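You operate a simulated robot arm through the tools that you are given. There is no shell and no other tool.

The job below is to be done with a simulated robot arm. You get a single attempt, and the scene is never put back.

JOB
Thin the soup with about 250 ml of water and stir it smooth.
Fine: steel jug and wooden spoon, both back; the pot stays on the board, lid on again. Set down upright: steel jug.

It is judged by the outcome, as a careful person would: the job done as asked, and still so three seconds after it is handed in. It fails if anything else is knocked over, pushed out of place, dropped, spilled or broken. Lids that push on must go on centred and level and be pressed home; caps that screw on are set level and turned clockwise until they are tight.

ROBOT AND FRAMES
A 7-joint arm with a two-finger parallel gripper, fixed in place. Base frame: the origin is on the floor under the middle of its stand, x ahead of it, y to its left, z up. Units: mm, degrees, N and s.
It reaches about 1058 mm from its shoulder. Its first joint turns from -166.0 to 166.0 degrees. Payload 4.4 kg.
Tool frame: the origin (TCP) lies between the finger pads and is the grasp point; the fingertips stand 23 mm ahead of it; z points along the fingers, y is the line along which they close. Largest opening 94 mm; finger width 38, thickness 10; the body of the gripper, 54 by 96 mm, starts 39 mm behind the TCP.
Orientation is that of the tool frame in the base frame, as a unit quaternion [x, y, z, w]. With the fingers straight down and closing along the base's y, the tool's x points along the base's -x, its y along +y and its z along -z.

CONTROLS
- The arm moves only by the tool move_arm. Its argument "deltas" is a list of rows, each a list of 7 numbers: the gripper command, from -1 (fully open) to 1 (shut), values between in proportion, then the shift along the tool's x, y, z in mm, then the turn, a rotation vector about the tool's x, y, z in degrees. In form: [[claw, tx, ty, tz, rx, ry, rz], ...]. A call has 1 to 20 rows; each row shifts and turns the commanded pose from where the row before left it, along the tool's axes as they then stand. Each row takes 0.2 s and may step no farther than 50 mm and 8.6 degrees from the row before; otherwise, or with a gripper value out of range, the whole call is refused. A pose out of reach is approached as far as the arm can. The call stops where the force on the tool passes 40 N (or 10 N more than at its start, if that is more) or the arm is blocked; 0.2 s more then pass. The fingers move at their own pace (about 108 mm/s each) and stop on an object; they squeeze with about 24 N. The grip force told is the motor's: it shows also when the fingers shut on nothing. Time passes only in rows, and 0.2 s behind the last, so rows that do not move let the fingers close. The reply holds the time, the measured pose of the TCP, the force on the tool along the base axes, the opening and the grip force, in the units named above and with some noise, with the torque about the TCP (base axes, N m) and any sound that the robot's microphone picked up.
- Cameras (640 x 400 px; columns grow to the right, rows downward): "scene" is fixed at [409, -645, 1393.4]; the picture's right is [0.75, -0.66, 0.00], its down [-0.35, -0.39, -0.85] and it looks along [0.57, 0.64, -0.52] (base axes); focal length 222 px, centre (320, 200). "wrist" rides on the gripper at [86, 16, -74] in the tool frame; the picture's right is [-0.18, 0.98, 0.00], its down [-0.58, -0.11, -0.81] and it looks along [-0.79, -0.15, 0.59] (tool axes); focal length 243 px, centre (320, 200). There is no depth. A picture from a camera that has moved, and an enlarged one, comes with that camera's place and axes in the base frame and with its lens. The place of the scene camera against the robot may be out by one fixed shift of up to 25 mm in any direction.
- grab_frame(camera): a new picture of that camera. It takes no simulated time.
- enlarge(camera, box): a new picture of the part [left, top, right, bottom] of that camera's present view, enlarged. It takes no simulated time.
- sign_off(): hands the job in; it is judged then, once.

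Places have to be worked out from the pictures, the camera data and where the tool is seen. Open the gripper and draw the arm clear of the work before you hand the job in, unless the task says otherwise.

The tools are called after "Emit:" by a JSON object that holds its "op" and its "data". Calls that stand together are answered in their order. move_arm: Moves the arm, as the interface text tells. Its arguments: {"type":"object","properties":{"deltas":{"type":"array","items":{"type":"array","items":{"type":"number"}}}},"required":["deltas"]} The other tools are called the same way: grab_frame (camera) takes a picture; enlarge (camera, box) takes an enlarged picture of a part of a camera's view; sign_off () hands the job in.

At the start:

```text
time: 0.0
tool_pos: [579.0, -258.5, 1282.2]
orientation: [0.0, 1.0, 0.0, 0.0]
force: [-0.3, -0.2, 0.5]
torque: [0.02, 0.0, -0.03]
grip_width: 94.0
gripper_force: 0.1
```

scene: 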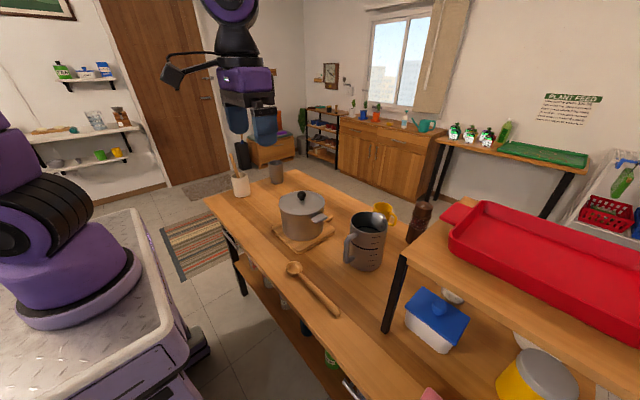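
wrist: 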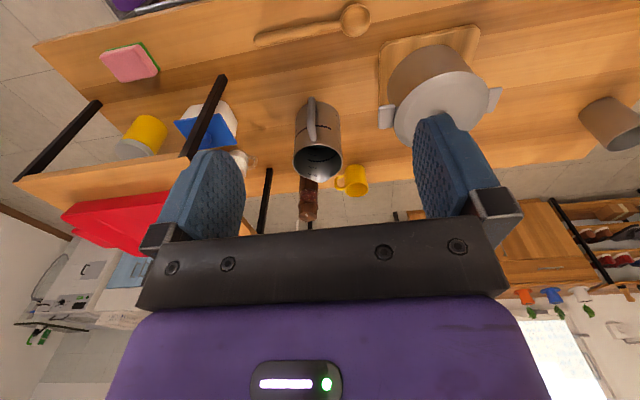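

I'll begin by looking closely at the bench: pot, jug, spoon and what is around them.

Emit:
{"op": "enlarge", "data": {"camera": "scene", "box": [200, 150, 440, 300]}}

Emit:
{"op": "enlarge", "data": {"camera": "scene", "box": [320, 190, 440, 290]}}

Emit:
{"op": "enlarge", "data": {"camera": "wrist", "box": [230, 0, 520, 200]}}

Emit:
{"op": "enlarge", "data": {"camera": "wrist", "box": [280, 80, 370, 200]}}

```text
2.67 times, centred on (320, 225) of scene
camera zoom: at [409.0, -645.0, 1393.4], right [0.75, -0.66, 0.0], down [-0.35, -0.39, -0.85], along [0.57, 0.64, -0.52], focal length 591 px, centre (320, 133)
```

zoom: 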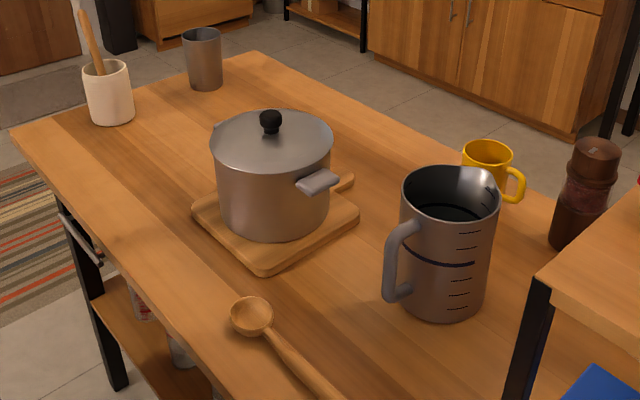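

```text
4.00 times, centred on (380, 240) of scene
camera zoom: at [409.0, -645.0, 1393.4], right [0.75, -0.66, 0.0], down [-0.35, -0.39, -0.85], along [0.57, 0.64, -0.52], focal length 886 px, centre (80, 40)
```

zoom: 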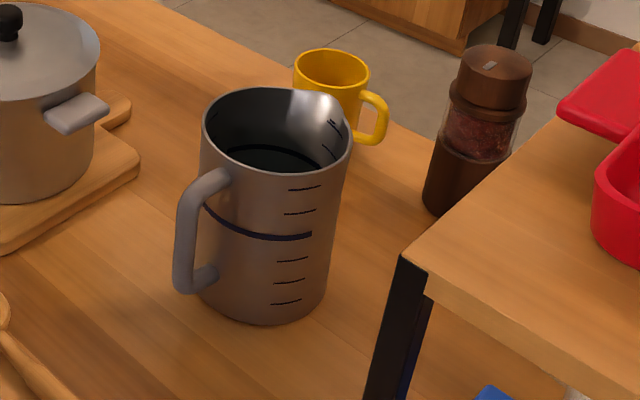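

```text
2.00 times, centred on (375, 100) of wrist
camera zoom: at [492.6, -243.8, 1357.8], right [0.18, 0.98, 0.0], down [0.58, -0.11, 0.81], along [0.79, -0.15, -0.59], focal length 485 px, centre (210, 400)
```

zoom: 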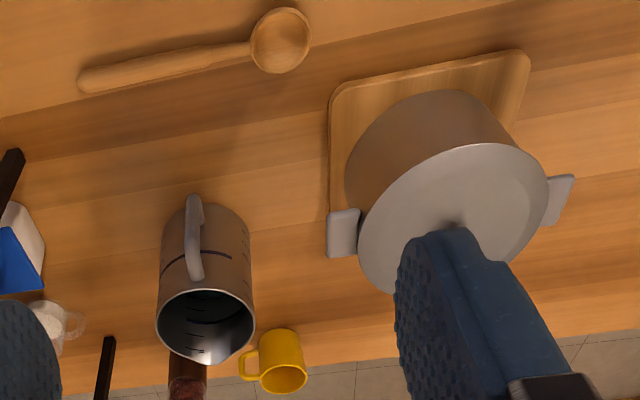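

```text
3.33 times, centred on (325, 140) of wrist
camera zoom: at [492.6, -243.8, 1357.8], right [0.18, 0.98, 0.0], down [0.58, -0.11, 0.81], along [0.79, -0.15, -0.59], focal length 809 px, centre (303, 400)
```

zoom: 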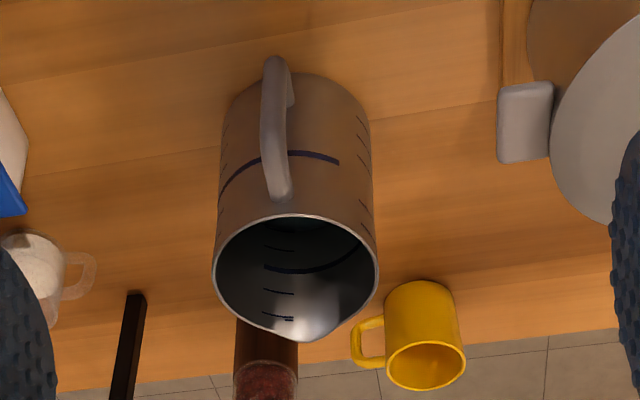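

I've got a first fix on the jug (about x 900, y -330, rim z ≈ 950), with its handle facing the robot and the bench top at about z 800. Next I pitch the wrist camera down, above the bench, to see into the jug and locate the items more exactly.

Emit:
{"op": "move_arm", "data": {"deltas": [[-1, -20, 0, 0, 0, 7.5, 0], [-1, -20, 0, 0, 0, 7.5, 0], [-1, -20, 0, 0, 0, 7.5, 0], [-1, -20, 0, 0, 0, 7.5, 0], [-1, 0, 10, 0, 0, 0, 0], [-1, 0, 10, 0, 0, 0, 0]]}}

Emit:
{"op": "grab_frame", "data": {"camera": "wrist"}}

Emit:
{"op": "grab_frame", "data": {"camera": "scene"}}

```text
time: 1.4
tool_pos: [656.2, -240.0, 1267.7]
orientation: [0.001, 0.966, 0.0, -0.258]
force: [-0.1, 0.0, 0.1]
torque: [0.02, 0.0, -0.02]
grip_width: 94.3
gripper_force: 0.1
```

```text
taken
camera wrist: at [618.7, -224.6, 1376.0], right [0.16, 0.98, -0.09], down [0.91, -0.11, 0.41], along [0.39, -0.15, -0.91], focal length 243 px, centre (320, 200)
```

wrist: 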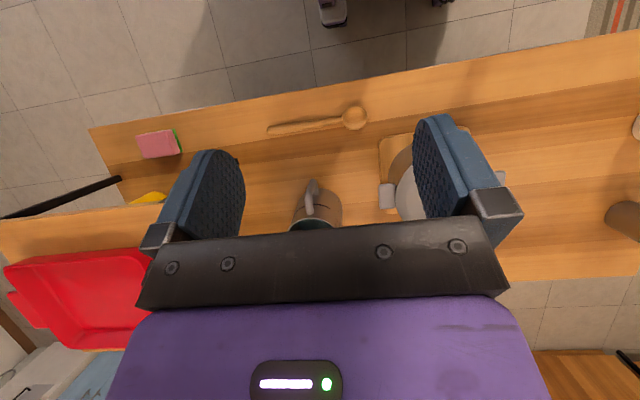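

```text
taken
```

scene: 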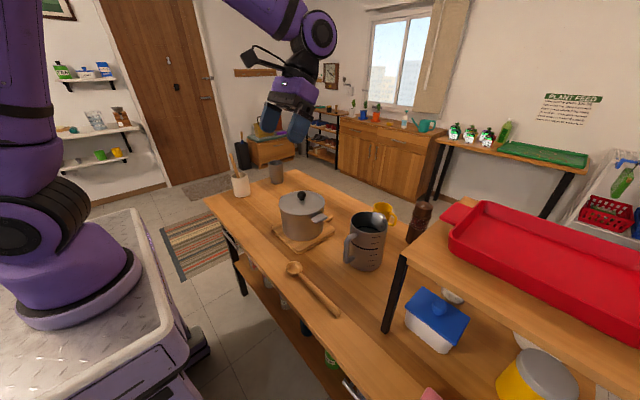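

The wrist camera looks down on the bench now. I enlarge the spoon, jug and pot area for exact pixel readings.

Emit:
{"op": "enlarge", "data": {"camera": "wrist", "box": [240, 80, 440, 205]}}

Emit:
{"op": "enlarge", "data": {"camera": "wrist", "box": [360, 80, 640, 255]}}

Emit:
{"op": "enlarge", "data": {"camera": "scene", "box": [270, 180, 350, 230]}}

Emit:
{"op": "enlarge", "data": {"camera": "scene", "box": [335, 205, 399, 245]}}

```text
3.20 times, centred on (340, 142) of wrist
camera zoom: at [618.7, -224.6, 1376.0], right [0.16, 0.98, -0.09], down [0.91, -0.11, 0.41], along [0.39, -0.15, -0.91], focal length 776 px, centre (256, 384)
```

zoom: 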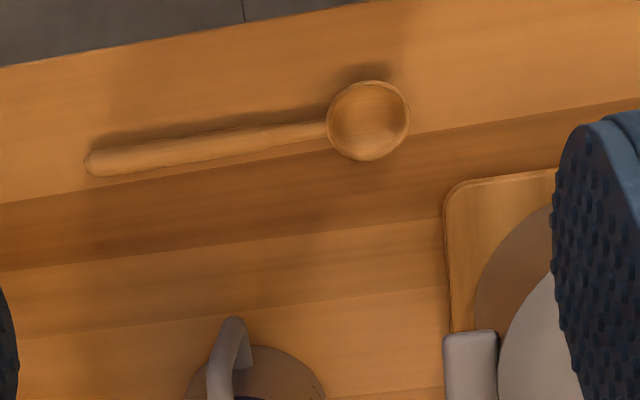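

```text
2.29 times, centred on (500, 168) of wrist
camera zoom: at [618.7, -224.6, 1376.0], right [0.16, 0.98, -0.09], down [0.91, -0.11, 0.41], along [0.39, -0.15, -0.91], focal length 555 px, centre (-91, 274)
```

zoom: 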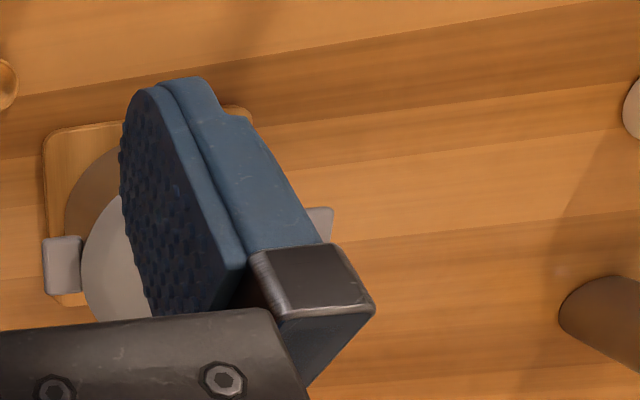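

```text
8.00 times, centred on (310, 205) of scene
camera zoom: at [409.0, -645.0, 1393.4], right [0.75, -0.66, 0.0], down [-0.35, -0.39, -0.85], along [0.57, 0.64, -0.52], focal length 1773 px, centre (400, 160)
```

zoom: 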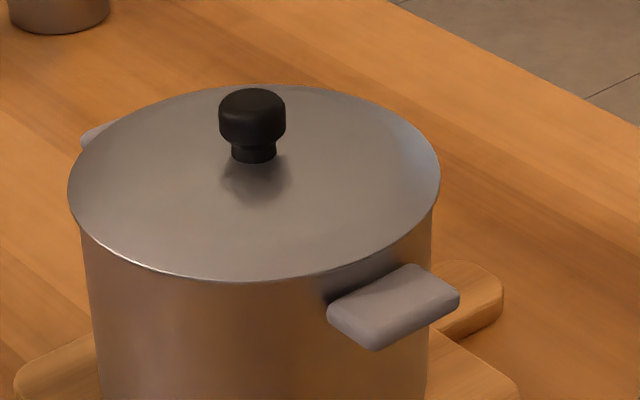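

```text
10.00 times, centred on (367, 225) of scene
camera zoom: at [409.0, -645.0, 1393.4], right [0.75, -0.66, 0.0], down [-0.35, -0.39, -0.85], along [0.57, 0.64, -0.52], focal length 2216 px, centre (-150, -50)
```

zoom: 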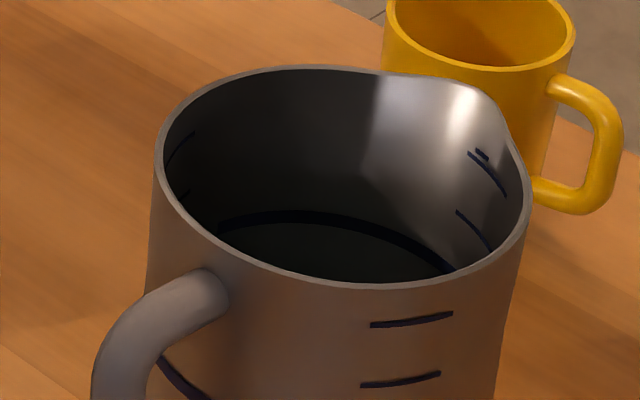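

The thick line on the jug probably marks its fill level, but I'll check the amount by weight. I move the camera over the pot so it sits between the fingers in view.

Emit:
{"op": "move_arm", "data": {"deltas": [[-1, -21.7, 36, -20, 0, 0, 0], [-1, -21.7, 36, -20, 0, 0, 0], [-1, -21.7, 36, -20, 0, 0, 0], [-1, -21.7, 36, -20, 0, 0, 0], [-1, -21.7, 36, -20, 0, 0, 0]]}}

Emit:
{"op": "grab_frame", "data": {"camera": "wrist"}}

```text
time: 2.6
tool_pos: [800.4, -59.4, 1301.2]
orientation: [0.001, 0.966, 0.0, -0.26]
force: [0.1, 0.4, 2.1]
torque: [0.01, -0.04, -0.01]
grip_width: 94.0
gripper_force: 0.0
```

```text
taken
camera wrist: at [762.0, -44.4, 1410.6], right [0.16, 0.98, -0.09], down [0.91, -0.11, 0.41], along [0.39, -0.15, -0.91], focal length 243 px, centre (320, 200)
```

wrist: 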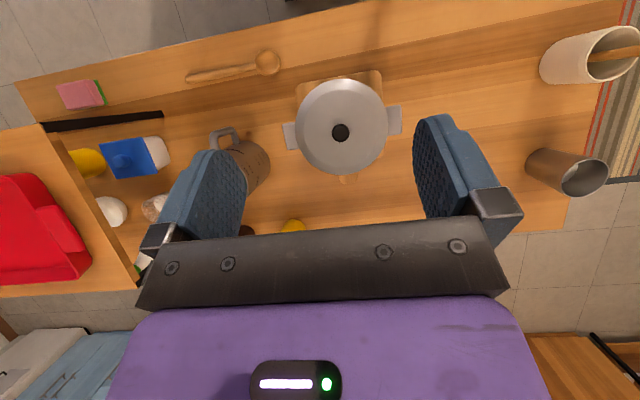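

The pot and its surroundings are now clear between the fingers. I enlarge this view for measurement.

Emit:
{"op": "enlarge", "data": {"camera": "wrist", "box": [270, 60, 430, 160]}}

Emit:
{"op": "enlarge", "data": {"camera": "wrist", "box": [170, 30, 330, 130]}}

Emit:
{"op": "enlarge", "data": {"camera": "wrist", "box": [40, 60, 280, 210]}}

```text
4.00 times, centred on (350, 110) of wrist
camera zoom: at [762.0, -44.4, 1410.6], right [0.16, 0.98, -0.09], down [0.91, -0.11, 0.41], along [0.39, -0.15, -0.91], focal length 970 px, centre (200, 560)
```

zoom: 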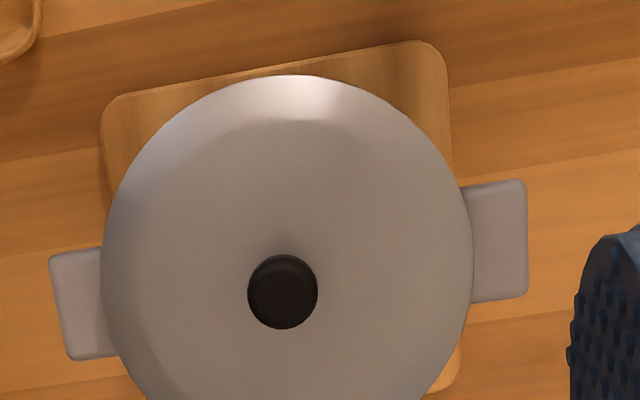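

```text
4.00 times, centred on (250, 80) of wrist
camera zoom: at [762.0, -44.4, 1410.6], right [0.16, 0.98, -0.09], down [0.91, -0.11, 0.41], along [0.39, -0.15, -0.91], focal length 970 px, centre (600, 680)
```

zoom: 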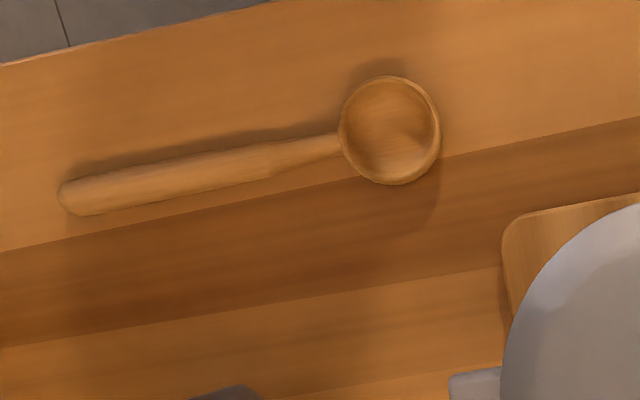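

```text
2.67 times, centred on (160, 135) of wrist
camera zoom: at [762.0, -44.4, 1410.6], right [0.16, 0.98, -0.09], down [0.91, -0.11, 0.41], along [0.39, -0.15, -0.91], focal length 647 px, centre (747, 373)
```

zoom: 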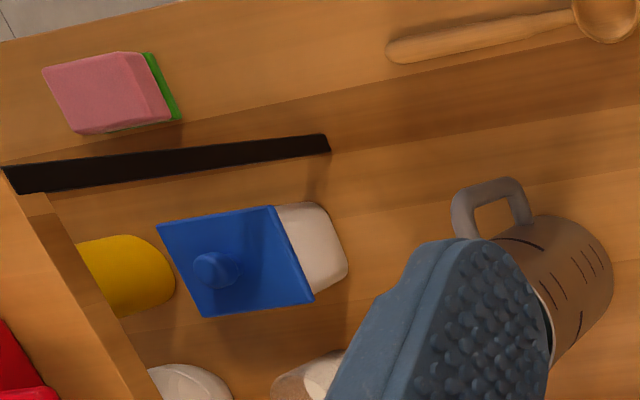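

From two wrist views the spoon bowl comes out at about (676, -207, 797). Now I shift to y ≈ -260 to centre the jug, for a look inside and a stereo fix.

Emit:
{"op": "move_arm", "data": {"deltas": [[-1, 0, -45, 0, 0, 0, 0], [-1, 0, -45, 0, 0, 0, 0], [-1, 0, -45, 0, 0, 0, 0], [-1, 0, -45, 0, 0, 0, 0], [-1, -20, -20, -12, 0, 0, 0], [-1, -20, 0, -12, 0, 0, 0]]}}

Emit:
{"op": "grab_frame", "data": {"camera": "wrist"}}

Emit:
{"op": "enlarge", "data": {"camera": "wrist", "box": [240, 90, 400, 190]}}

Emit:
{"op": "enlarge", "data": {"camera": "wrist", "box": [260, 120, 340, 170]}}

```text
time: 4.0
tool_pos: [845.5, -259.4, 1300.0]
orientation: [0.0, 0.966, 0.0, -0.258]
force: [-0.7, -0.1, 1.2]
torque: [-0.01, -0.05, 0.04]
grip_width: 94.2
gripper_force: 0.0
```

```text
taken
camera wrist: at [808.0, -243.8, 1409.2], right [0.16, 0.98, -0.09], down [0.91, -0.11, 0.41], along [0.39, -0.15, -0.91], focal length 243 px, centre (320, 200)
```

wrist: 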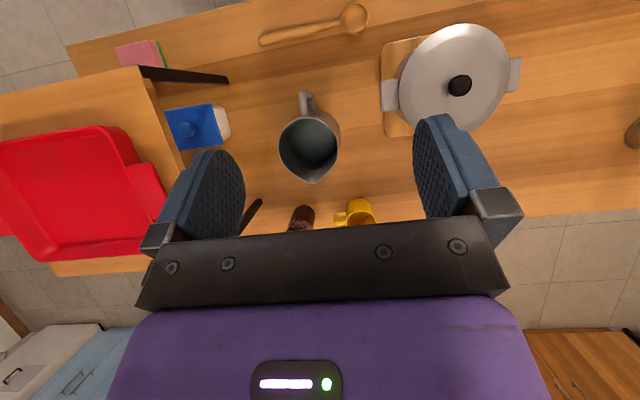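

```text
4.00 times, centred on (320, 140) of wrist
camera zoom: at [808.0, -243.8, 1409.2], right [0.16, 0.98, -0.09], down [0.91, -0.11, 0.41], along [0.39, -0.15, -0.91], focal length 970 px, centre (320, 440)
```

zoom: 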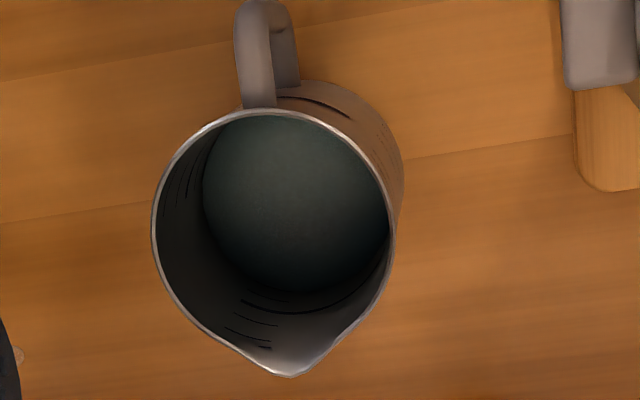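

```text
8.00 times, centred on (300, 145) of wrist
camera zoom: at [808.0, -243.8, 1409.2], right [0.16, 0.98, -0.09], down [0.91, -0.11, 0.41], along [0.39, -0.15, -0.91], focal length 1941 px, centre (480, 640)
```

zoom: 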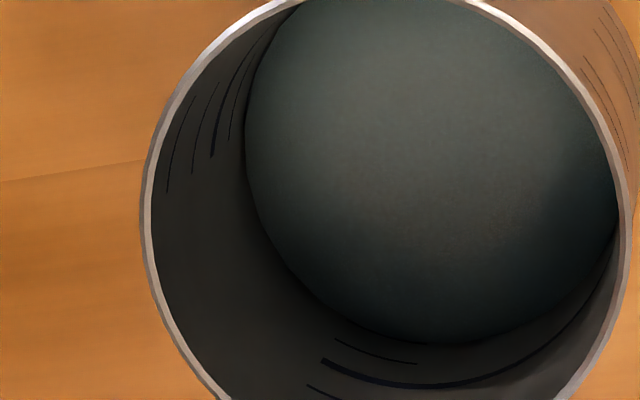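

The water surface shows well below the thick line, and there is clearly more than 250 ml in the jug. I enlarge the lid knob and the jug handle from this second position for stereo.

Emit:
{"op": "enlarge", "data": {"camera": "wrist", "box": [380, 20, 540, 120]}}

Emit:
{"op": "enlarge", "data": {"camera": "wrist", "box": [270, 80, 350, 130]}}

Emit:
{"op": "enlarge", "data": {"camera": "wrist", "box": [240, 0, 400, 100]}}

```text
4.00 times, centred on (460, 70) of wrist
camera zoom: at [808.0, -243.8, 1409.2], right [0.16, 0.98, -0.09], down [0.91, -0.11, 0.41], along [0.39, -0.15, -0.91], focal length 970 px, centre (-240, 720)
```

zoom: 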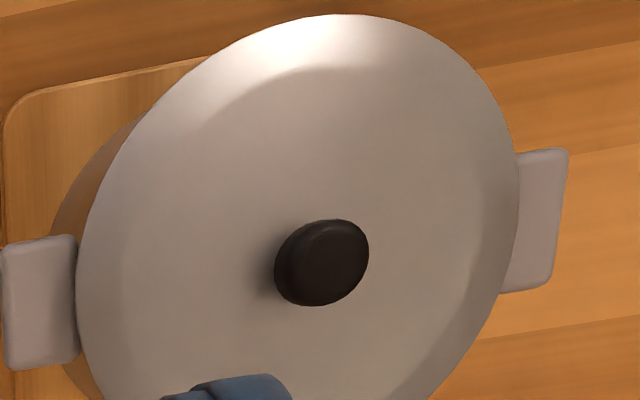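

```text
8.00 times, centred on (310, 105) of wrist
camera zoom: at [808.0, -243.8, 1409.2], right [0.16, 0.98, -0.09], down [0.91, -0.11, 0.41], along [0.39, -0.15, -0.91], focal length 1941 px, centre (400, 960)
```

zoom: 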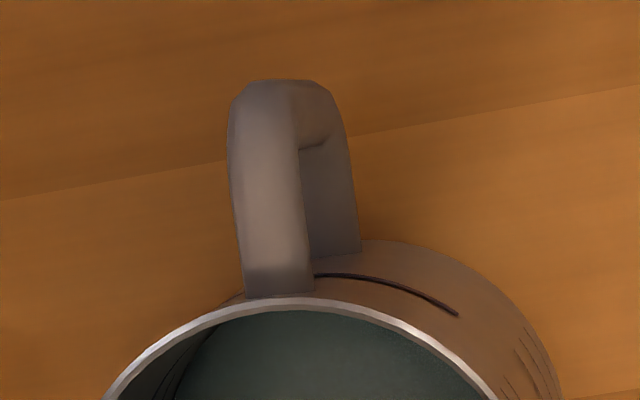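

```text
4.00 times, centred on (320, 50) of wrist
camera zoom: at [808.0, -243.8, 1409.2], right [0.16, 0.98, -0.09], down [0.91, -0.11, 0.41], along [0.39, -0.15, -0.91], focal length 970 px, centre (320, 800)
```

zoom: 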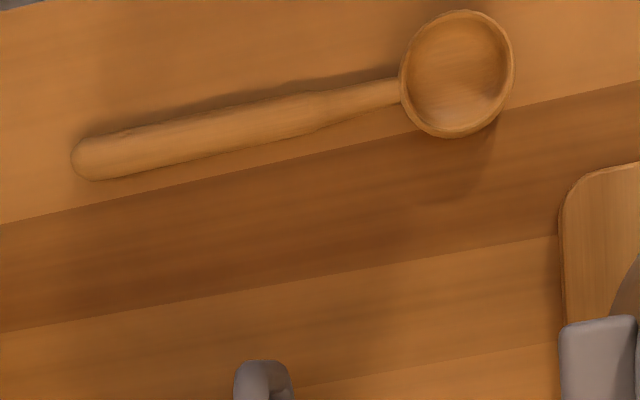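

Stereo puts the knob top at about (828, -59, 960). The jug rim centre is at (897, -324, 941), and its handle points at the robot with the outer bar near x 805. I straighten the wrist and go above the knob.

Emit:
{"op": "move_arm", "data": {"deltas": [[-1, 0, 0, 0, 0, -7.5, 0], [-1, 0, 0, 0, 0, -7.5, 0], [-1, 0, 0, 0, 0, -7.5, 0], [-1, 0, 0, 0, 0, -7.5, 0], [-1, 2.5, 28.6, 35, 0, 0, 0], [-1, 2.5, 28.6, 35, 0, 0, 0], [-1, 2.5, 28.6, 35, 0, 0, 0], [-1, 2.5, 28.6, 35, 0, 0, 0], [-1, 2.5, 28.6, 35, 0, 0, 0], [-1, 2.5, 28.6, 35, 0, 0, 0], [-1, 2.5, 28.6, 35, 0, 0, 0], [-1, 0, 0, 0, 0, 0, 0]]}}

Emit:
{"op": "grab_frame", "data": {"camera": "wrist"}}

Emit:
{"op": "grab_frame", "data": {"camera": "scene"}}

```text
time: 6.6
tool_pos: [829.2, -60.1, 1057.9]
orientation: [0.0, 1.0, 0.0, -0.001]
force: [0.0, 0.8, 0.4]
torque: [0.02, -0.03, 0.01]
grip_width: 93.8
gripper_force: 0.0
```

```text
taken
camera wrist: at [741.8, -44.1, 1133.3], right [0.18, 0.98, 0.0], down [0.58, -0.11, 0.81], along [0.79, -0.15, -0.59], focal length 243 px, centre (320, 200)
```

wrist: 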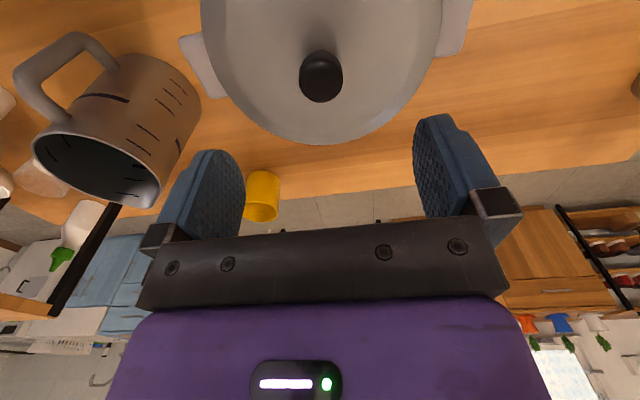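

```text
taken
```

scene: 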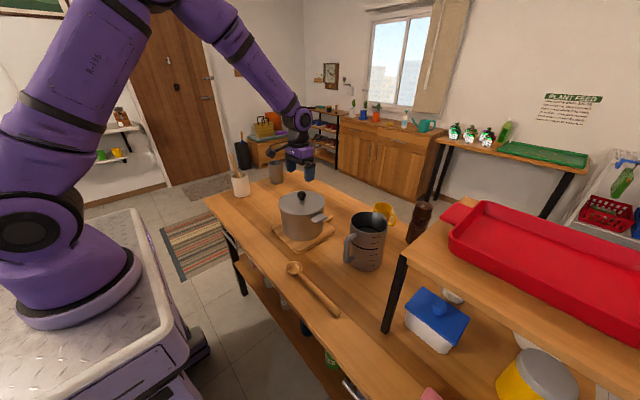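

The knob is nearly straight under the tool. I enlarge it for a precise alignment, and the jug for its scale.

Emit:
{"op": "enlarge", "data": {"camera": "wrist", "box": [272, 40, 368, 100]}}

Emit:
{"op": "enlarge", "data": {"camera": "wrist", "box": [0, 20, 240, 220]}}

```text
6.67 times, centred on (320, 70) of wrist
camera zoom: at [741.8, -44.1, 1133.3], right [0.18, 0.98, 0.0], down [0.58, -0.11, 0.81], along [0.79, -0.15, -0.59], focal length 1618 px, centre (320, 1067)
```

zoom: 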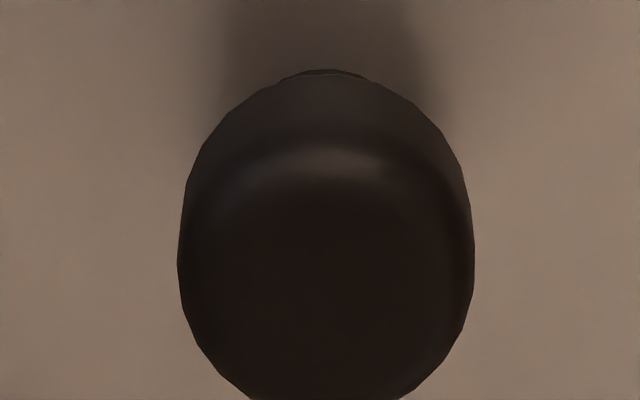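

```text
2.00 times, centred on (120, 120) of wrist
camera zoom: at [741.8, -44.1, 1133.3], right [0.18, 0.98, 0.0], down [0.58, -0.11, 0.81], along [0.79, -0.15, -0.59], focal length 485 px, centre (720, 360)
```

zoom: 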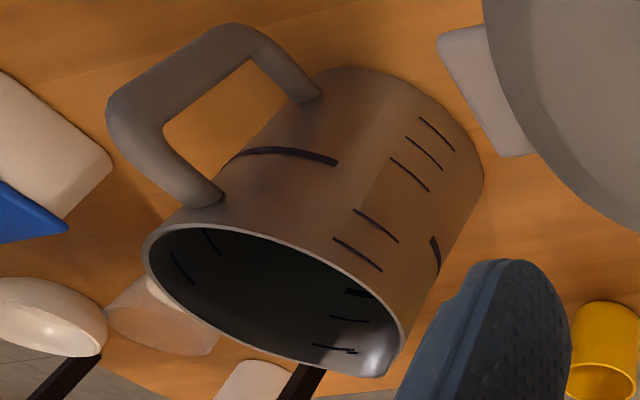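

The knob is centred at y ≈ -60, x ≈ 829. I descend with the fingers open to z ≈ 955 and stop there to check the force.

Emit:
{"op": "move_arm", "data": {"deltas": [[-1, 0, 0, 30, 0, 0, 0], [-1, 0, 0, 30, 0, 0, 0], [-1, 0, 0, 25, 0, 0, 0], [-1, 0, 0, 17, 0, 0, 0], [-1, 0, 0, 0, 0, 0, 0]]}}

Emit:
{"op": "grab_frame", "data": {"camera": "wrist"}}

Emit:
{"op": "enlarge", "data": {"camera": "scene", "box": [250, 150, 360, 220]}}

```text
time: 7.7
tool_pos: [832.1, -58.6, 958.9]
orientation: [-0.001, 1.0, 0.0, 0.004]
force: [-5.0, -0.8, 18.0]
torque: [-0.32, 0.12, -0.1]
grip_width: 93.9
gripper_force: 0.1
stopped in row 5: the force on the tool passed its limit at 46 N (the readings are from after the stop); the commanded pose is now the measured one
```

```text
taken
camera wrist: at [745.2, -43.1, 1033.8], right [0.18, 0.98, 0.0], down [0.58, -0.11, 0.81], along [0.8, -0.15, -0.59], focal length 243 px, centre (320, 200)
```

wrist: 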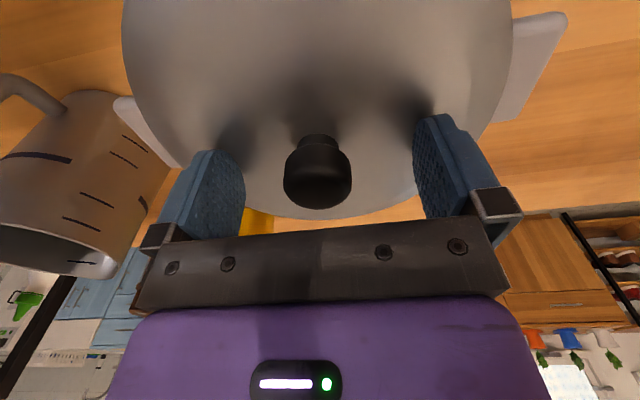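

```text
5.71 times, centred on (305, 185) of scene
camera zoom: at [409.0, -645.0, 1393.4], right [0.75, -0.66, 0.0], down [-0.35, -0.39, -0.85], along [0.57, 0.64, -0.52], focal length 1266 px, centre (406, 286)
```

zoom: 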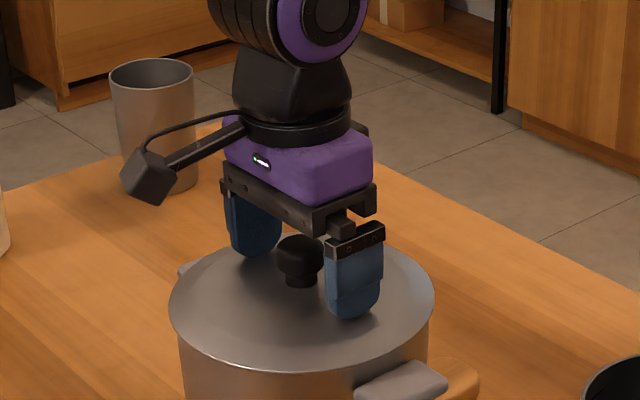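

The fingertips touched the lid (lid top ≈ z 936 at the fingers), so the knob sits a little higher than I judged. I back off 7 mm, level the tool and close on the knob.

Emit:
{"op": "move_arm", "data": {"deltas": [[-1, 2, -1, -7, 0, 0.4, 0], [-1, 0, 0, 0, 0, 0, 0]]}}

Emit:
{"op": "enlarge", "data": {"camera": "wrist", "box": [230, 90, 430, 215]}}

```text
time: 8.3
tool_pos: [831.0, -60.4, 964.2]
orientation: [0.0, 1.0, 0.0, -0.002]
force: [0.4, -0.2, 0.2]
torque: [0.02, 0.02, 0.02]
grip_width: 94.1
gripper_force: 0.0
```

```text
3.20 times, centred on (330, 152) of wrist
camera zoom: at [744.2, -43.9, 1040.1], right [0.18, 0.98, 0.0], down [0.58, -0.11, 0.8], along [0.79, -0.15, -0.59], focal length 776 px, centre (288, 352)
```

zoom: 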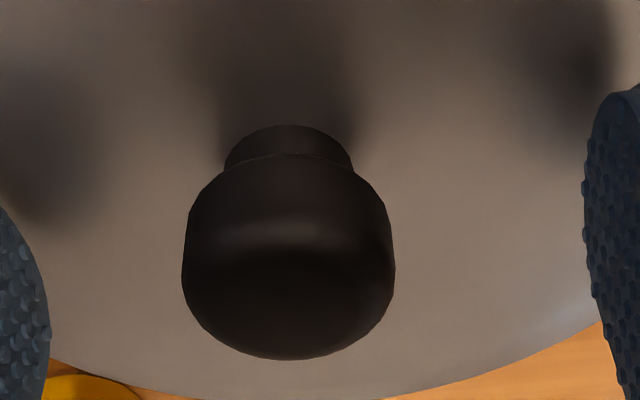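

Knob is centred between the pads at y ≈ -60. I close the fingers gently on it.

Emit:
{"op": "move_arm", "data": {"deltas": [[-0.2, 0, 0, 0, 0, 0, 0], [0.2, 0, 0, 0, 0, 0, 0], [0.5, 0, 0, 0, 0, 0, 0], [1, 0, 0, 0, 0, 0, 0], [1, 0, 0, 0, 0, 0, 0], [1, 0, 0, 0, 0, 0, 0]]}}

Emit:
{"op": "grab_frame", "data": {"camera": "wrist"}}

```text
time: 9.7
tool_pos: [831.9, -60.6, 964.5]
orientation: [0.0, 1.0, -0.001, 0.0]
force: [-0.5, -0.6, -0.2]
torque: [-0.03, -0.05, 0.01]
grip_width: 31.2
gripper_force: 23.6
```

```text
taken
camera wrist: at [744.2, -43.9, 1040.2], right [0.18, 0.98, 0.0], down [0.58, -0.11, 0.8], along [0.79, -0.15, -0.59], focal length 243 px, centre (320, 200)
```

wrist: 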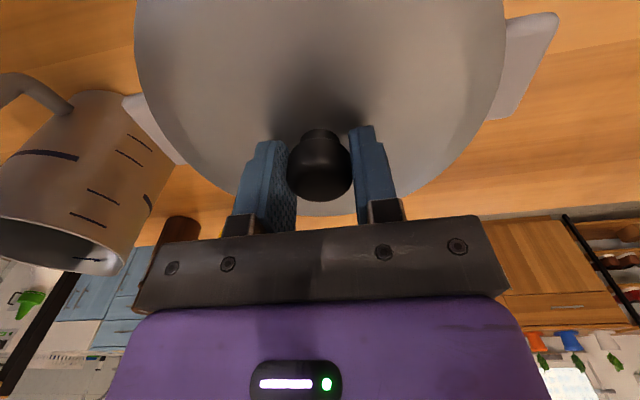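

The knob is held at 31 mm opening. I lift slowly and watch the force for any sticking.

Emit:
{"op": "move_arm", "data": {"deltas": [[1, 0, 0, -4, 0, 0, 0], [1, 0, 0, -6, 0, 0, 0], [1, 0, 0, -10, 0, 0, 0], [1, 0, 0, 0, 0, 0, 0]]}}

Emit:
{"op": "grab_frame", "data": {"camera": "wrist"}}

Emit:
{"op": "enlarge", "data": {"camera": "scene", "box": [250, 150, 360, 260]}}

```text
time: 10.7
tool_pos: [831.1, -60.4, 985.1]
orientation: [0.0, 1.0, 0.0, -0.001]
force: [-0.4, 0.5, -1.3]
torque: [0.05, 0.0, 0.01]
grip_width: 31.1
gripper_force: 23.7
```

```text
taken
camera wrist: at [744.5, -44.2, 1060.1], right [0.18, 0.98, 0.0], down [0.58, -0.11, 0.8], along [0.79, -0.15, -0.59], focal length 243 px, centre (320, 200)
```

wrist: 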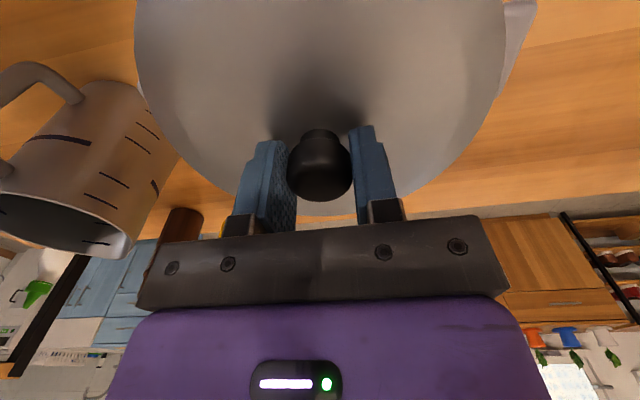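

```text
3.64 times, centred on (305, 205) of scene
camera zoom: at [409.0, -645.0, 1393.4], right [0.75, -0.66, 0.0], down [-0.35, -0.39, -0.85], along [0.57, 0.64, -0.52], focal length 806 px, centre (374, 182)
```

zoom: 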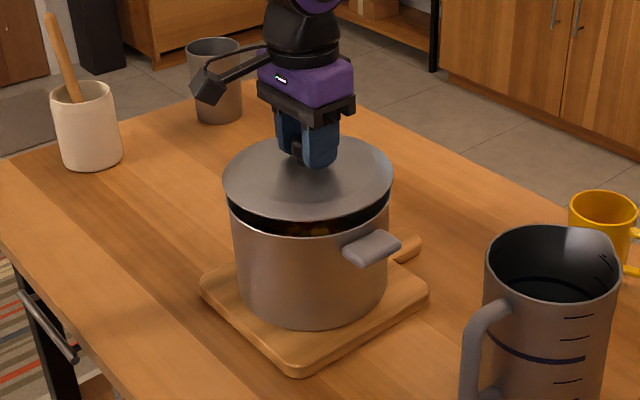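

The lid came free cleanly, at about 1.5 N. I lift it higher and carry it to the clear bench area left of the pot.

Emit:
{"op": "move_arm", "data": {"deltas": [[1, 0, 0, -20, 0, 0, 0], [1, 0, 0, -30, 0, 0, 0], [1, 0, 0, -30, 0, 0, 0], [1, 7, 20, 0, 0, 0, 0], [1, 7, 30, 0, 0, 0, 0], [1, 7, 30, 0, 0, 0, 0], [1, 7, 30, 0, 0, 0, 0], [1, 7, 30, 0, 0, 0, 0], [1, 7, 30, 0, 0, 0, 0], [1, 7, 30, 0, 0, 0, 0], [1, 7, 25, 0, 0, 0, 0], [1, 0, 15, 0, 0, 0, 0], [1, 0, 0, 0, 0, 0, 0]]}}

Emit:
{"op": "grab_frame", "data": {"camera": "wrist"}}

Emit:
{"op": "grab_frame", "data": {"camera": "scene"}}

Emit:
{"op": "enlarge", "data": {"camera": "scene", "box": [260, 170, 350, 250]}}

```text
time: 13.5
tool_pos: [774.0, 180.4, 1064.3]
orientation: [0.0, 1.0, 0.001, -0.001]
force: [0.7, -0.4, -0.7]
torque: [0.01, -0.04, -0.02]
grip_width: 31.5
gripper_force: 24.1
```

```text
taken
camera wrist: at [688.4, 196.7, 1140.4], right [0.18, 0.98, 0.0], down [0.58, -0.11, 0.81], along [0.79, -0.15, -0.59], focal length 243 px, centre (320, 200)
```

wrist: 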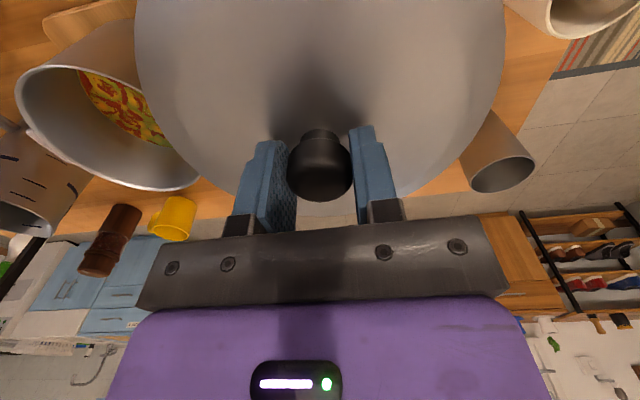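

```text
taken
```

scene: 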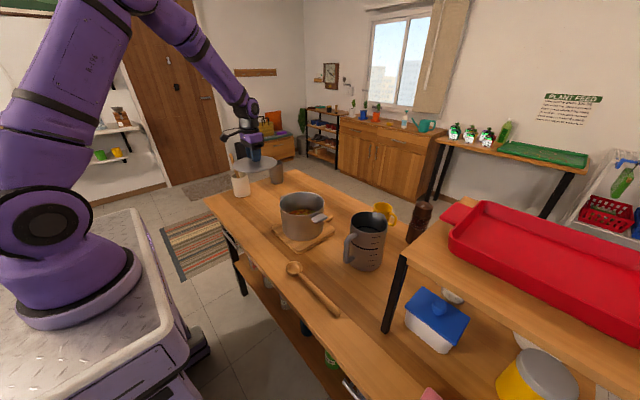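

```text
5.00 times, centred on (305, 210) of scene
camera zoom: at [409.0, -645.0, 1393.4], right [0.75, -0.66, 0.0], down [-0.35, -0.39, -0.85], along [0.57, 0.64, -0.52], focal length 1108 px, centre (395, 150)
```

zoom: 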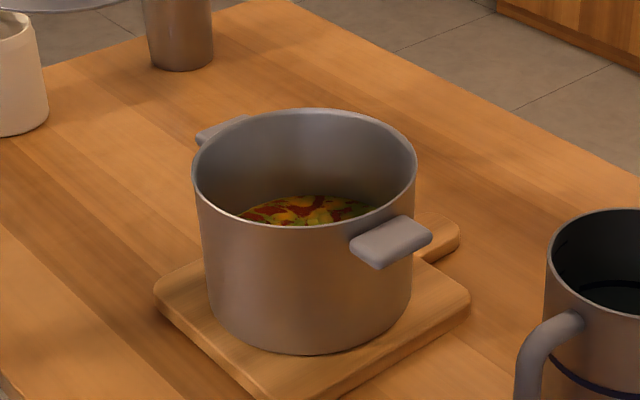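

The soup sits about halfway up the pot, so there is plenty of room for 250 ml. I lower the lid toward the bench here.

Emit:
{"op": "move_arm", "data": {"deltas": [[1, 0, 0, 30, 0, 0, 0], [1, 0, 0, 40, 0, 0, 0], [1, 0, 0, 40, 0, 0, 0], [1, 0, 0, 40, 0, 0, 0], [1, 0, 0, 25, 0, 0, 0], [1, 0, 0, 15, 0, 0, 0], [1, 0, 0, 0, 0, 0, 0]]}}

Emit:
{"op": "enlarge", "data": {"camera": "scene", "box": [205, 130, 315, 220]}}

```text
time: 15.1
tool_pos: [774.2, 181.2, 876.1]
orientation: [0.0, 1.0, 0.0, 0.0]
force: [0.0, -0.4, -1.4]
torque: [0.0, -0.02, -0.01]
grip_width: 31.3
gripper_force: 23.6
```

```text
4.44 times, centred on (260, 175) of scene
camera zoom: at [409.0, -645.0, 1393.4], right [0.75, -0.66, 0.0], down [-0.35, -0.39, -0.85], along [0.57, 0.64, -0.52], focal length 985 px, centre (587, 311)
```

zoom: 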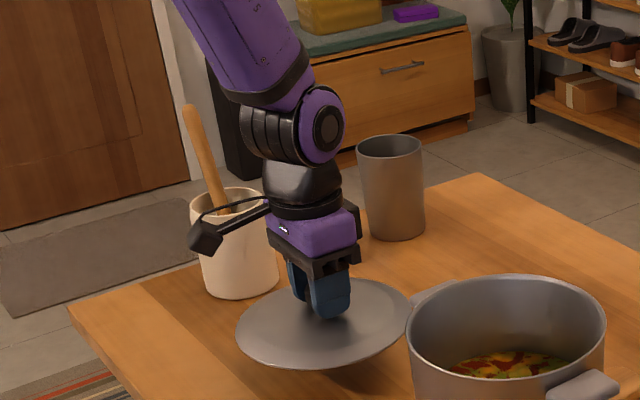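

Clear of everything. I continue in small steps until it touches.

Emit:
{"op": "move_arm", "data": {"deltas": [[1, 0, 0, 12, 0, 0, 0], [1, 0, 0, 10, 0, 0, 0], [1, 0, 0, 5, 0, 0, 0], [1, 0, 0, 3, 0, 0, 0], [1, 0, 0, 0, 0, 0, 0]]}}

Emit:
{"op": "enlarge", "data": {"camera": "scene", "box": [225, 150, 305, 210]}}

```text
time: 16.3
tool_pos: [774.5, 180.1, 844.1]
orientation: [-0.001, 1.0, 0.0, -0.001]
force: [-0.1, -0.5, -1.2]
torque: [0.0, 0.02, 0.03]
grip_width: 31.3
gripper_force: 24.1
```

```text
6.67 times, centred on (265, 180) of scene
camera zoom: at [409.0, -645.0, 1393.4], right [0.75, -0.66, 0.0], down [-0.35, -0.39, -0.85], along [0.57, 0.64, -0.52], focal length 1478 px, centre (687, 333)
```

zoom: 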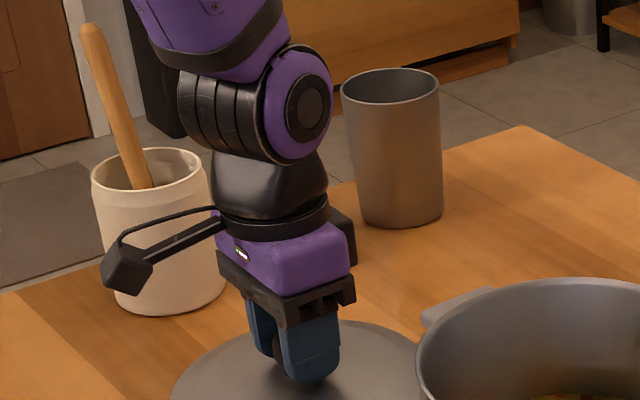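

Emit:
{"op": "move_arm", "data": {"deltas": [[1, 0, 0, 3, 0, 0, 0], [1, 0, 0, 3, 0, 0, 0], [1, 0, 0, 0, 0, 0, 0]]}}

Emit:
{"op": "enlarge", "data": {"camera": "scene", "box": [225, 160, 305, 220]}}

```text
time: 17.1
tool_pos: [775.2, 180.3, 838.8]
orientation: [0.0, 1.0, -0.001, -0.001]
force: [-0.6, 0.6, -2.4]
torque: [-0.02, -0.01, -0.01]
grip_width: 31.1
gripper_force: 23.5
```

```text
6.67 times, centred on (265, 190) of scene
camera zoom: at [409.0, -645.0, 1393.4], right [0.75, -0.66, 0.0], down [-0.35, -0.39, -0.85], along [0.57, 0.64, -0.52], focal length 1478 px, centre (687, 267)
```

zoom: 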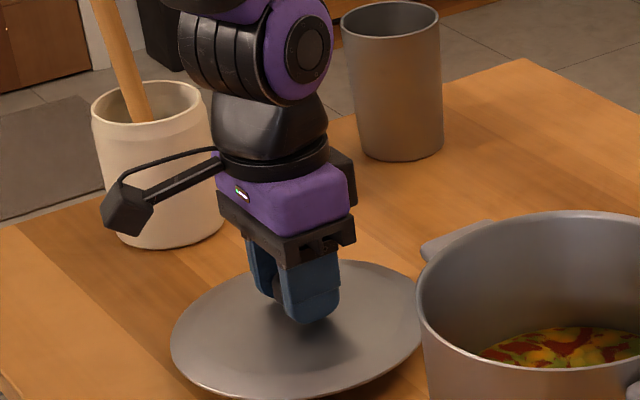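

Still in the air (force is just the lid's weight). I keep lowering in 2–3 mm steps.

Emit:
{"op": "move_arm", "data": {"deltas": [[1, 0, 0, 3, 0, 0, 0], [1, 0, 0, 2, 0, 0, 0], [1, 0, 0, 0, 0, 0, 0]]}}

Emit:
{"op": "move_arm", "data": {"deltas": [[1, 0, 0, 2, 0, 0, 0], [1, 0, 0, 0, 0, 0, 0]]}}

Emit:
{"op": "move_arm", "data": {"deltas": [[1, 0, 0, 2, 0, 0, 0], [1, 0, 0, 0, 0, 0, 0]]}}

```text
time: 17.9
tool_pos: [773.9, 179.8, 833.8]
orientation: [0.0, 1.0, 0.001, -0.001]
force: [-0.7, 0.1, -0.8]
torque: [0.0, -0.01, 0.03]
grip_width: 30.9
gripper_force: 24.2
```

```text
time: 18.5
tool_pos: [773.1, 179.4, 831.9]
orientation: [0.0, 1.0, 0.0, -0.001]
force: [0.6, 0.1, -1.8]
torque: [0.0, 0.03, -0.02]
grip_width: 31.3
gripper_force: 24.1
```

```text
time: 19.1
tool_pos: [773.7, 180.5, 830.0]
orientation: [0.001, 1.0, 0.0, -0.001]
force: [0.1, -0.8, -0.3]
torque: [-0.02, 0.01, 0.02]
grip_width: 31.3
gripper_force: 24.4
```

Emit:
{"op": "move_arm", "data": {"deltas": [[1, 0, 0, 2, 0, 0, 0], [1, 0, 0, 0, 0, 0, 0]]}}

Emit:
{"op": "enlarge", "data": {"camera": "scene", "box": [225, 160, 305, 220]}}

```text
time: 19.7
tool_pos: [774.3, 180.4, 829.5]
orientation: [0.001, 1.0, 0.0, 0.0]
force: [-3.4, -1.6, 19.4]
torque: [-0.14, 0.02, -0.02]
grip_width: 31.5
gripper_force: 24.0
```

```text
6.67 times, centred on (265, 190) of scene
camera zoom: at [409.0, -645.0, 1393.4], right [0.75, -0.66, 0.0], down [-0.35, -0.39, -0.85], along [0.57, 0.64, -0.52], focal length 1478 px, centre (687, 267)
```

zoom: 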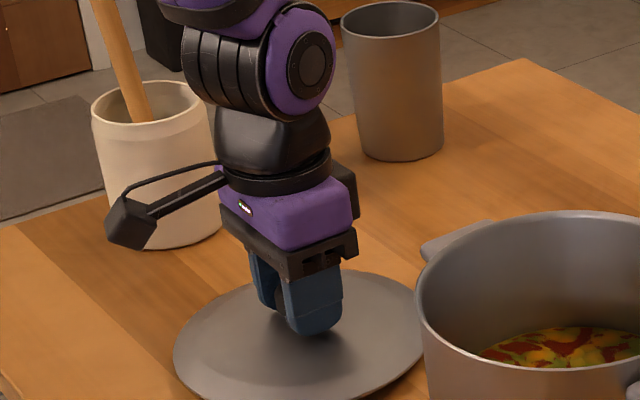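

The lid is down on the bench (contact at TCP z ≈ 830). I ease off the pressure, open, and rise.

Emit:
{"op": "move_arm", "data": {"deltas": [[1, 0, 0, -1.5, 0, 0, 0], [1, 0, 0, 0, 0, 0, 0], [0.3, 0, 0, 0, 0, 0, 0], [-0.2, 0, 0, 0, 0, 0, 0], [-1, 0, 0, 0, 0, 0, 0], [-1, 0, 0, 0, 0, 0, 0]]}}

Emit:
{"op": "move_arm", "data": {"deltas": [[-1, 0, 0, -15, 0, 0, 0], [-1, 0, 0, -35, 0, 0, 0], [-1, 0, 0, -45, 0, 0, 0], [-1, 0, 0, -45, 0, 0, 0], [-1, 0, 0, -45, 0, 0, 0], [-1, 0, 0, -45, 0, 0, 0], [-1, 0, 0, 0, 0, 0, 0]]}}

Emit:
{"op": "grab_frame", "data": {"camera": "wrist"}}

Emit:
{"op": "grab_frame", "data": {"camera": "scene"}}

```text
time: 21.1
tool_pos: [773.7, 179.5, 829.7]
orientation: [0.0, 1.0, 0.0, -0.001]
force: [0.0, 0.5, 0.1]
torque: [-0.01, -0.01, -0.04]
grip_width: 94.1
gripper_force: 0.1
```

```text
time: 22.7
tool_pos: [773.8, 180.0, 1059.7]
orientation: [-0.001, 1.0, 0.0, -0.001]
force: [-0.4, -0.7, -0.4]
torque: [-0.02, 0.03, -0.02]
grip_width: 93.9
gripper_force: 0.1
```

```text
taken
camera wrist: at [688.0, 196.1, 1135.3], right [0.18, 0.98, 0.0], down [0.58, -0.11, 0.8], along [0.79, -0.15, -0.59], focal length 243 px, centre (320, 200)
```

wrist: 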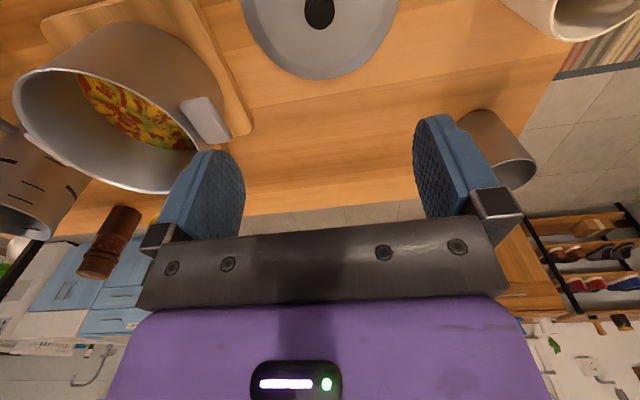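

```text
taken
```

scene: 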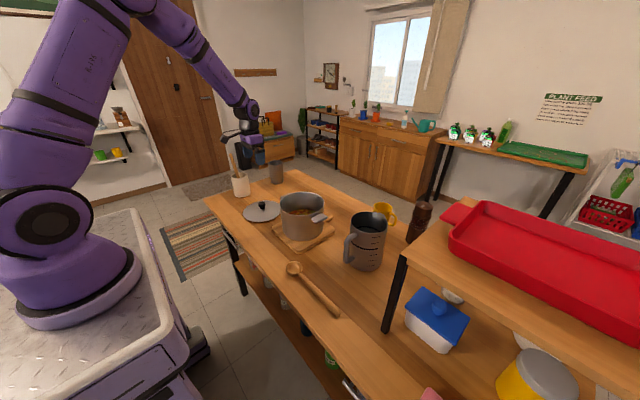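

The lid rests flat on the bench with its knob at about (774, 180). Now I pitch the tool 45° forward with a -3° yaw to match the jug, and move to a spot in front of the handle for a close look.

Emit:
{"op": "move_arm", "data": {"deltas": [[-1, 0, 0, 0, 0, 0, 3], [-1, 0, 0, 0, 0, -7.5, 0], [-1, 0, 0, 0, 0, -7.5, 0], [-1, 0, 0, 0, 0, -7.5, 0], [-1, 0, 0, 0, 0, -7.5, 0], [-1, 0, 0, 0, 0, -7.5, 0], [-1, 0, 0, 0, 0, -7.5, 0], [-1, 8.03, -38.87, -1.51, 0, 0, 0], [-1, 8.03, -38.87, -1.51, 0, 0, 0], [-1, 8.03, -38.87, -1.51, 0, 0, 0], [-1, 8.03, -38.87, -1.51, 0, 0, 0], [-1, 8.03, -38.87, -1.51, 0, 0, 0], [-1, 8.03, -38.87, -1.51, 0, 0, 0], [-1, 8.03, -38.87, -1.51, 0, 0, 0], [-1, 8.03, -38.87, -1.51, 0, 0, 0], [-1, 8.03, -38.87, -1.51, 0, 0, 0], [-1, 8.03, -38.87, -1.51, 0, 0, 0], [-1, 8.03, -38.87, -1.51, 0, 0, 0], [-1, 8.03, -38.87, -1.51, 0, 0, 0], [-1, 8.03, -38.87, -1.51, 0, 0, 0]]}}

Emit:
{"op": "grab_frame", "data": {"camera": "wrist"}}

Emit:
{"op": "grab_frame", "data": {"camera": "scene"}}

```text
time: 26.9
tool_pos: [661.5, -319.7, 1001.1]
orientation: [0.023, 0.924, -0.01, 0.382]
force: [-0.7, 1.1, 0.4]
torque: [-0.01, 0.0, -0.04]
grip_width: 94.0
gripper_force: 0.0
```

```text
taken
camera wrist: at [547.6, -298.0, 992.7], right [0.18, 0.98, 0.13], down [-0.16, -0.1, 0.98], along [0.97, -0.2, 0.14], focal length 243 px, centre (320, 200)
```

wrist: 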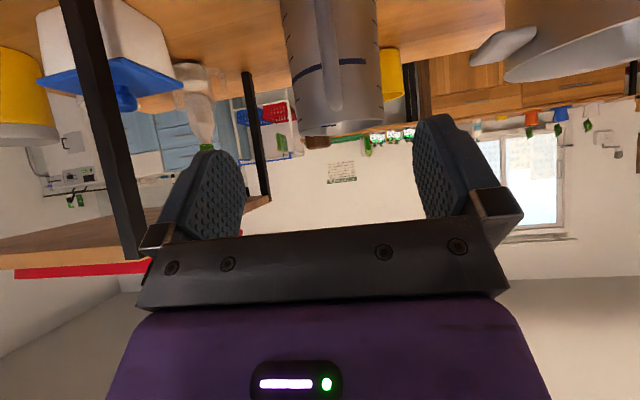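

```text
taken
```

scene: 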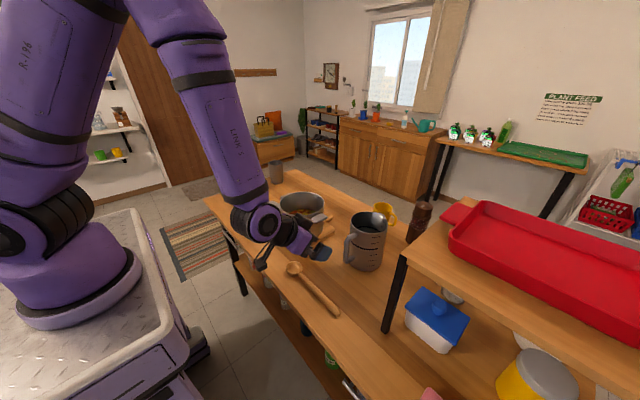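

Emit:
{"op": "enlarge", "data": {"camera": "wrist", "box": [260, 0, 420, 145]}}

Emit:
{"op": "enlarge", "data": {"camera": "wrist", "box": [280, 0, 380, 60]}}

Emit:
{"op": "enlarge", "data": {"camera": "scene", "box": [220, 190, 400, 320]}}

```text
2.76 times, centred on (340, 72) of wrist
camera zoom: at [547.6, -298.0, 992.7], right [0.18, 0.98, 0.13], down [-0.16, -0.1, 0.98], along [0.97, -0.2, 0.14], focal length 669 px, centre (265, 552)
```

zoom: 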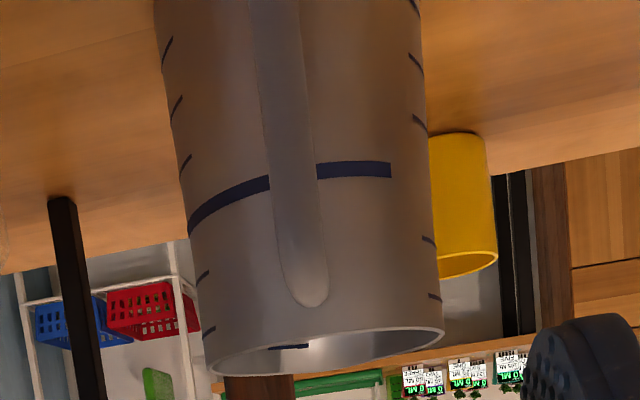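

```text
6.40 times, centred on (330, 30) of wrist
camera zoom: at [547.6, -298.0, 992.7], right [0.18, 0.98, 0.13], down [-0.16, -0.1, 0.98], along [0.97, -0.2, 0.14], focal length 1553 px, centre (256, 1288)
```

zoom: 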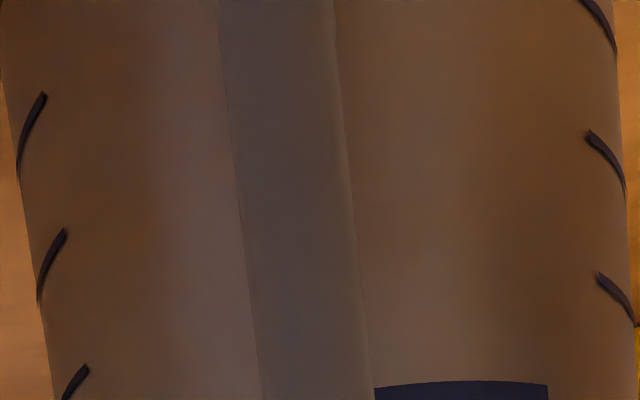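

```text
3.08 times, centred on (310, 255) of scene
camera zoom: at [409.0, -645.0, 1393.4], right [0.75, -0.66, 0.0], down [-0.35, -0.39, -0.85], along [0.57, 0.64, -0.52], focal length 682 px, centre (351, 31)
```

zoom: 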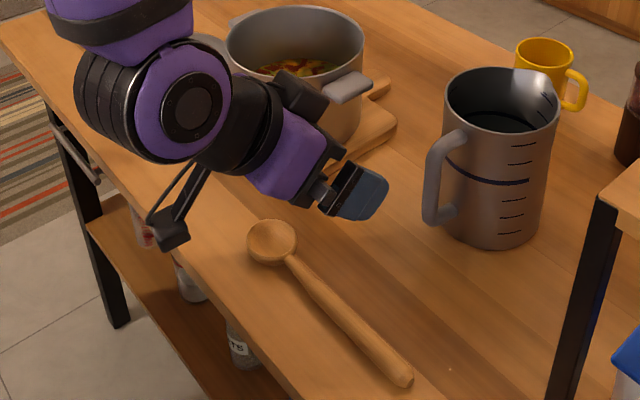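

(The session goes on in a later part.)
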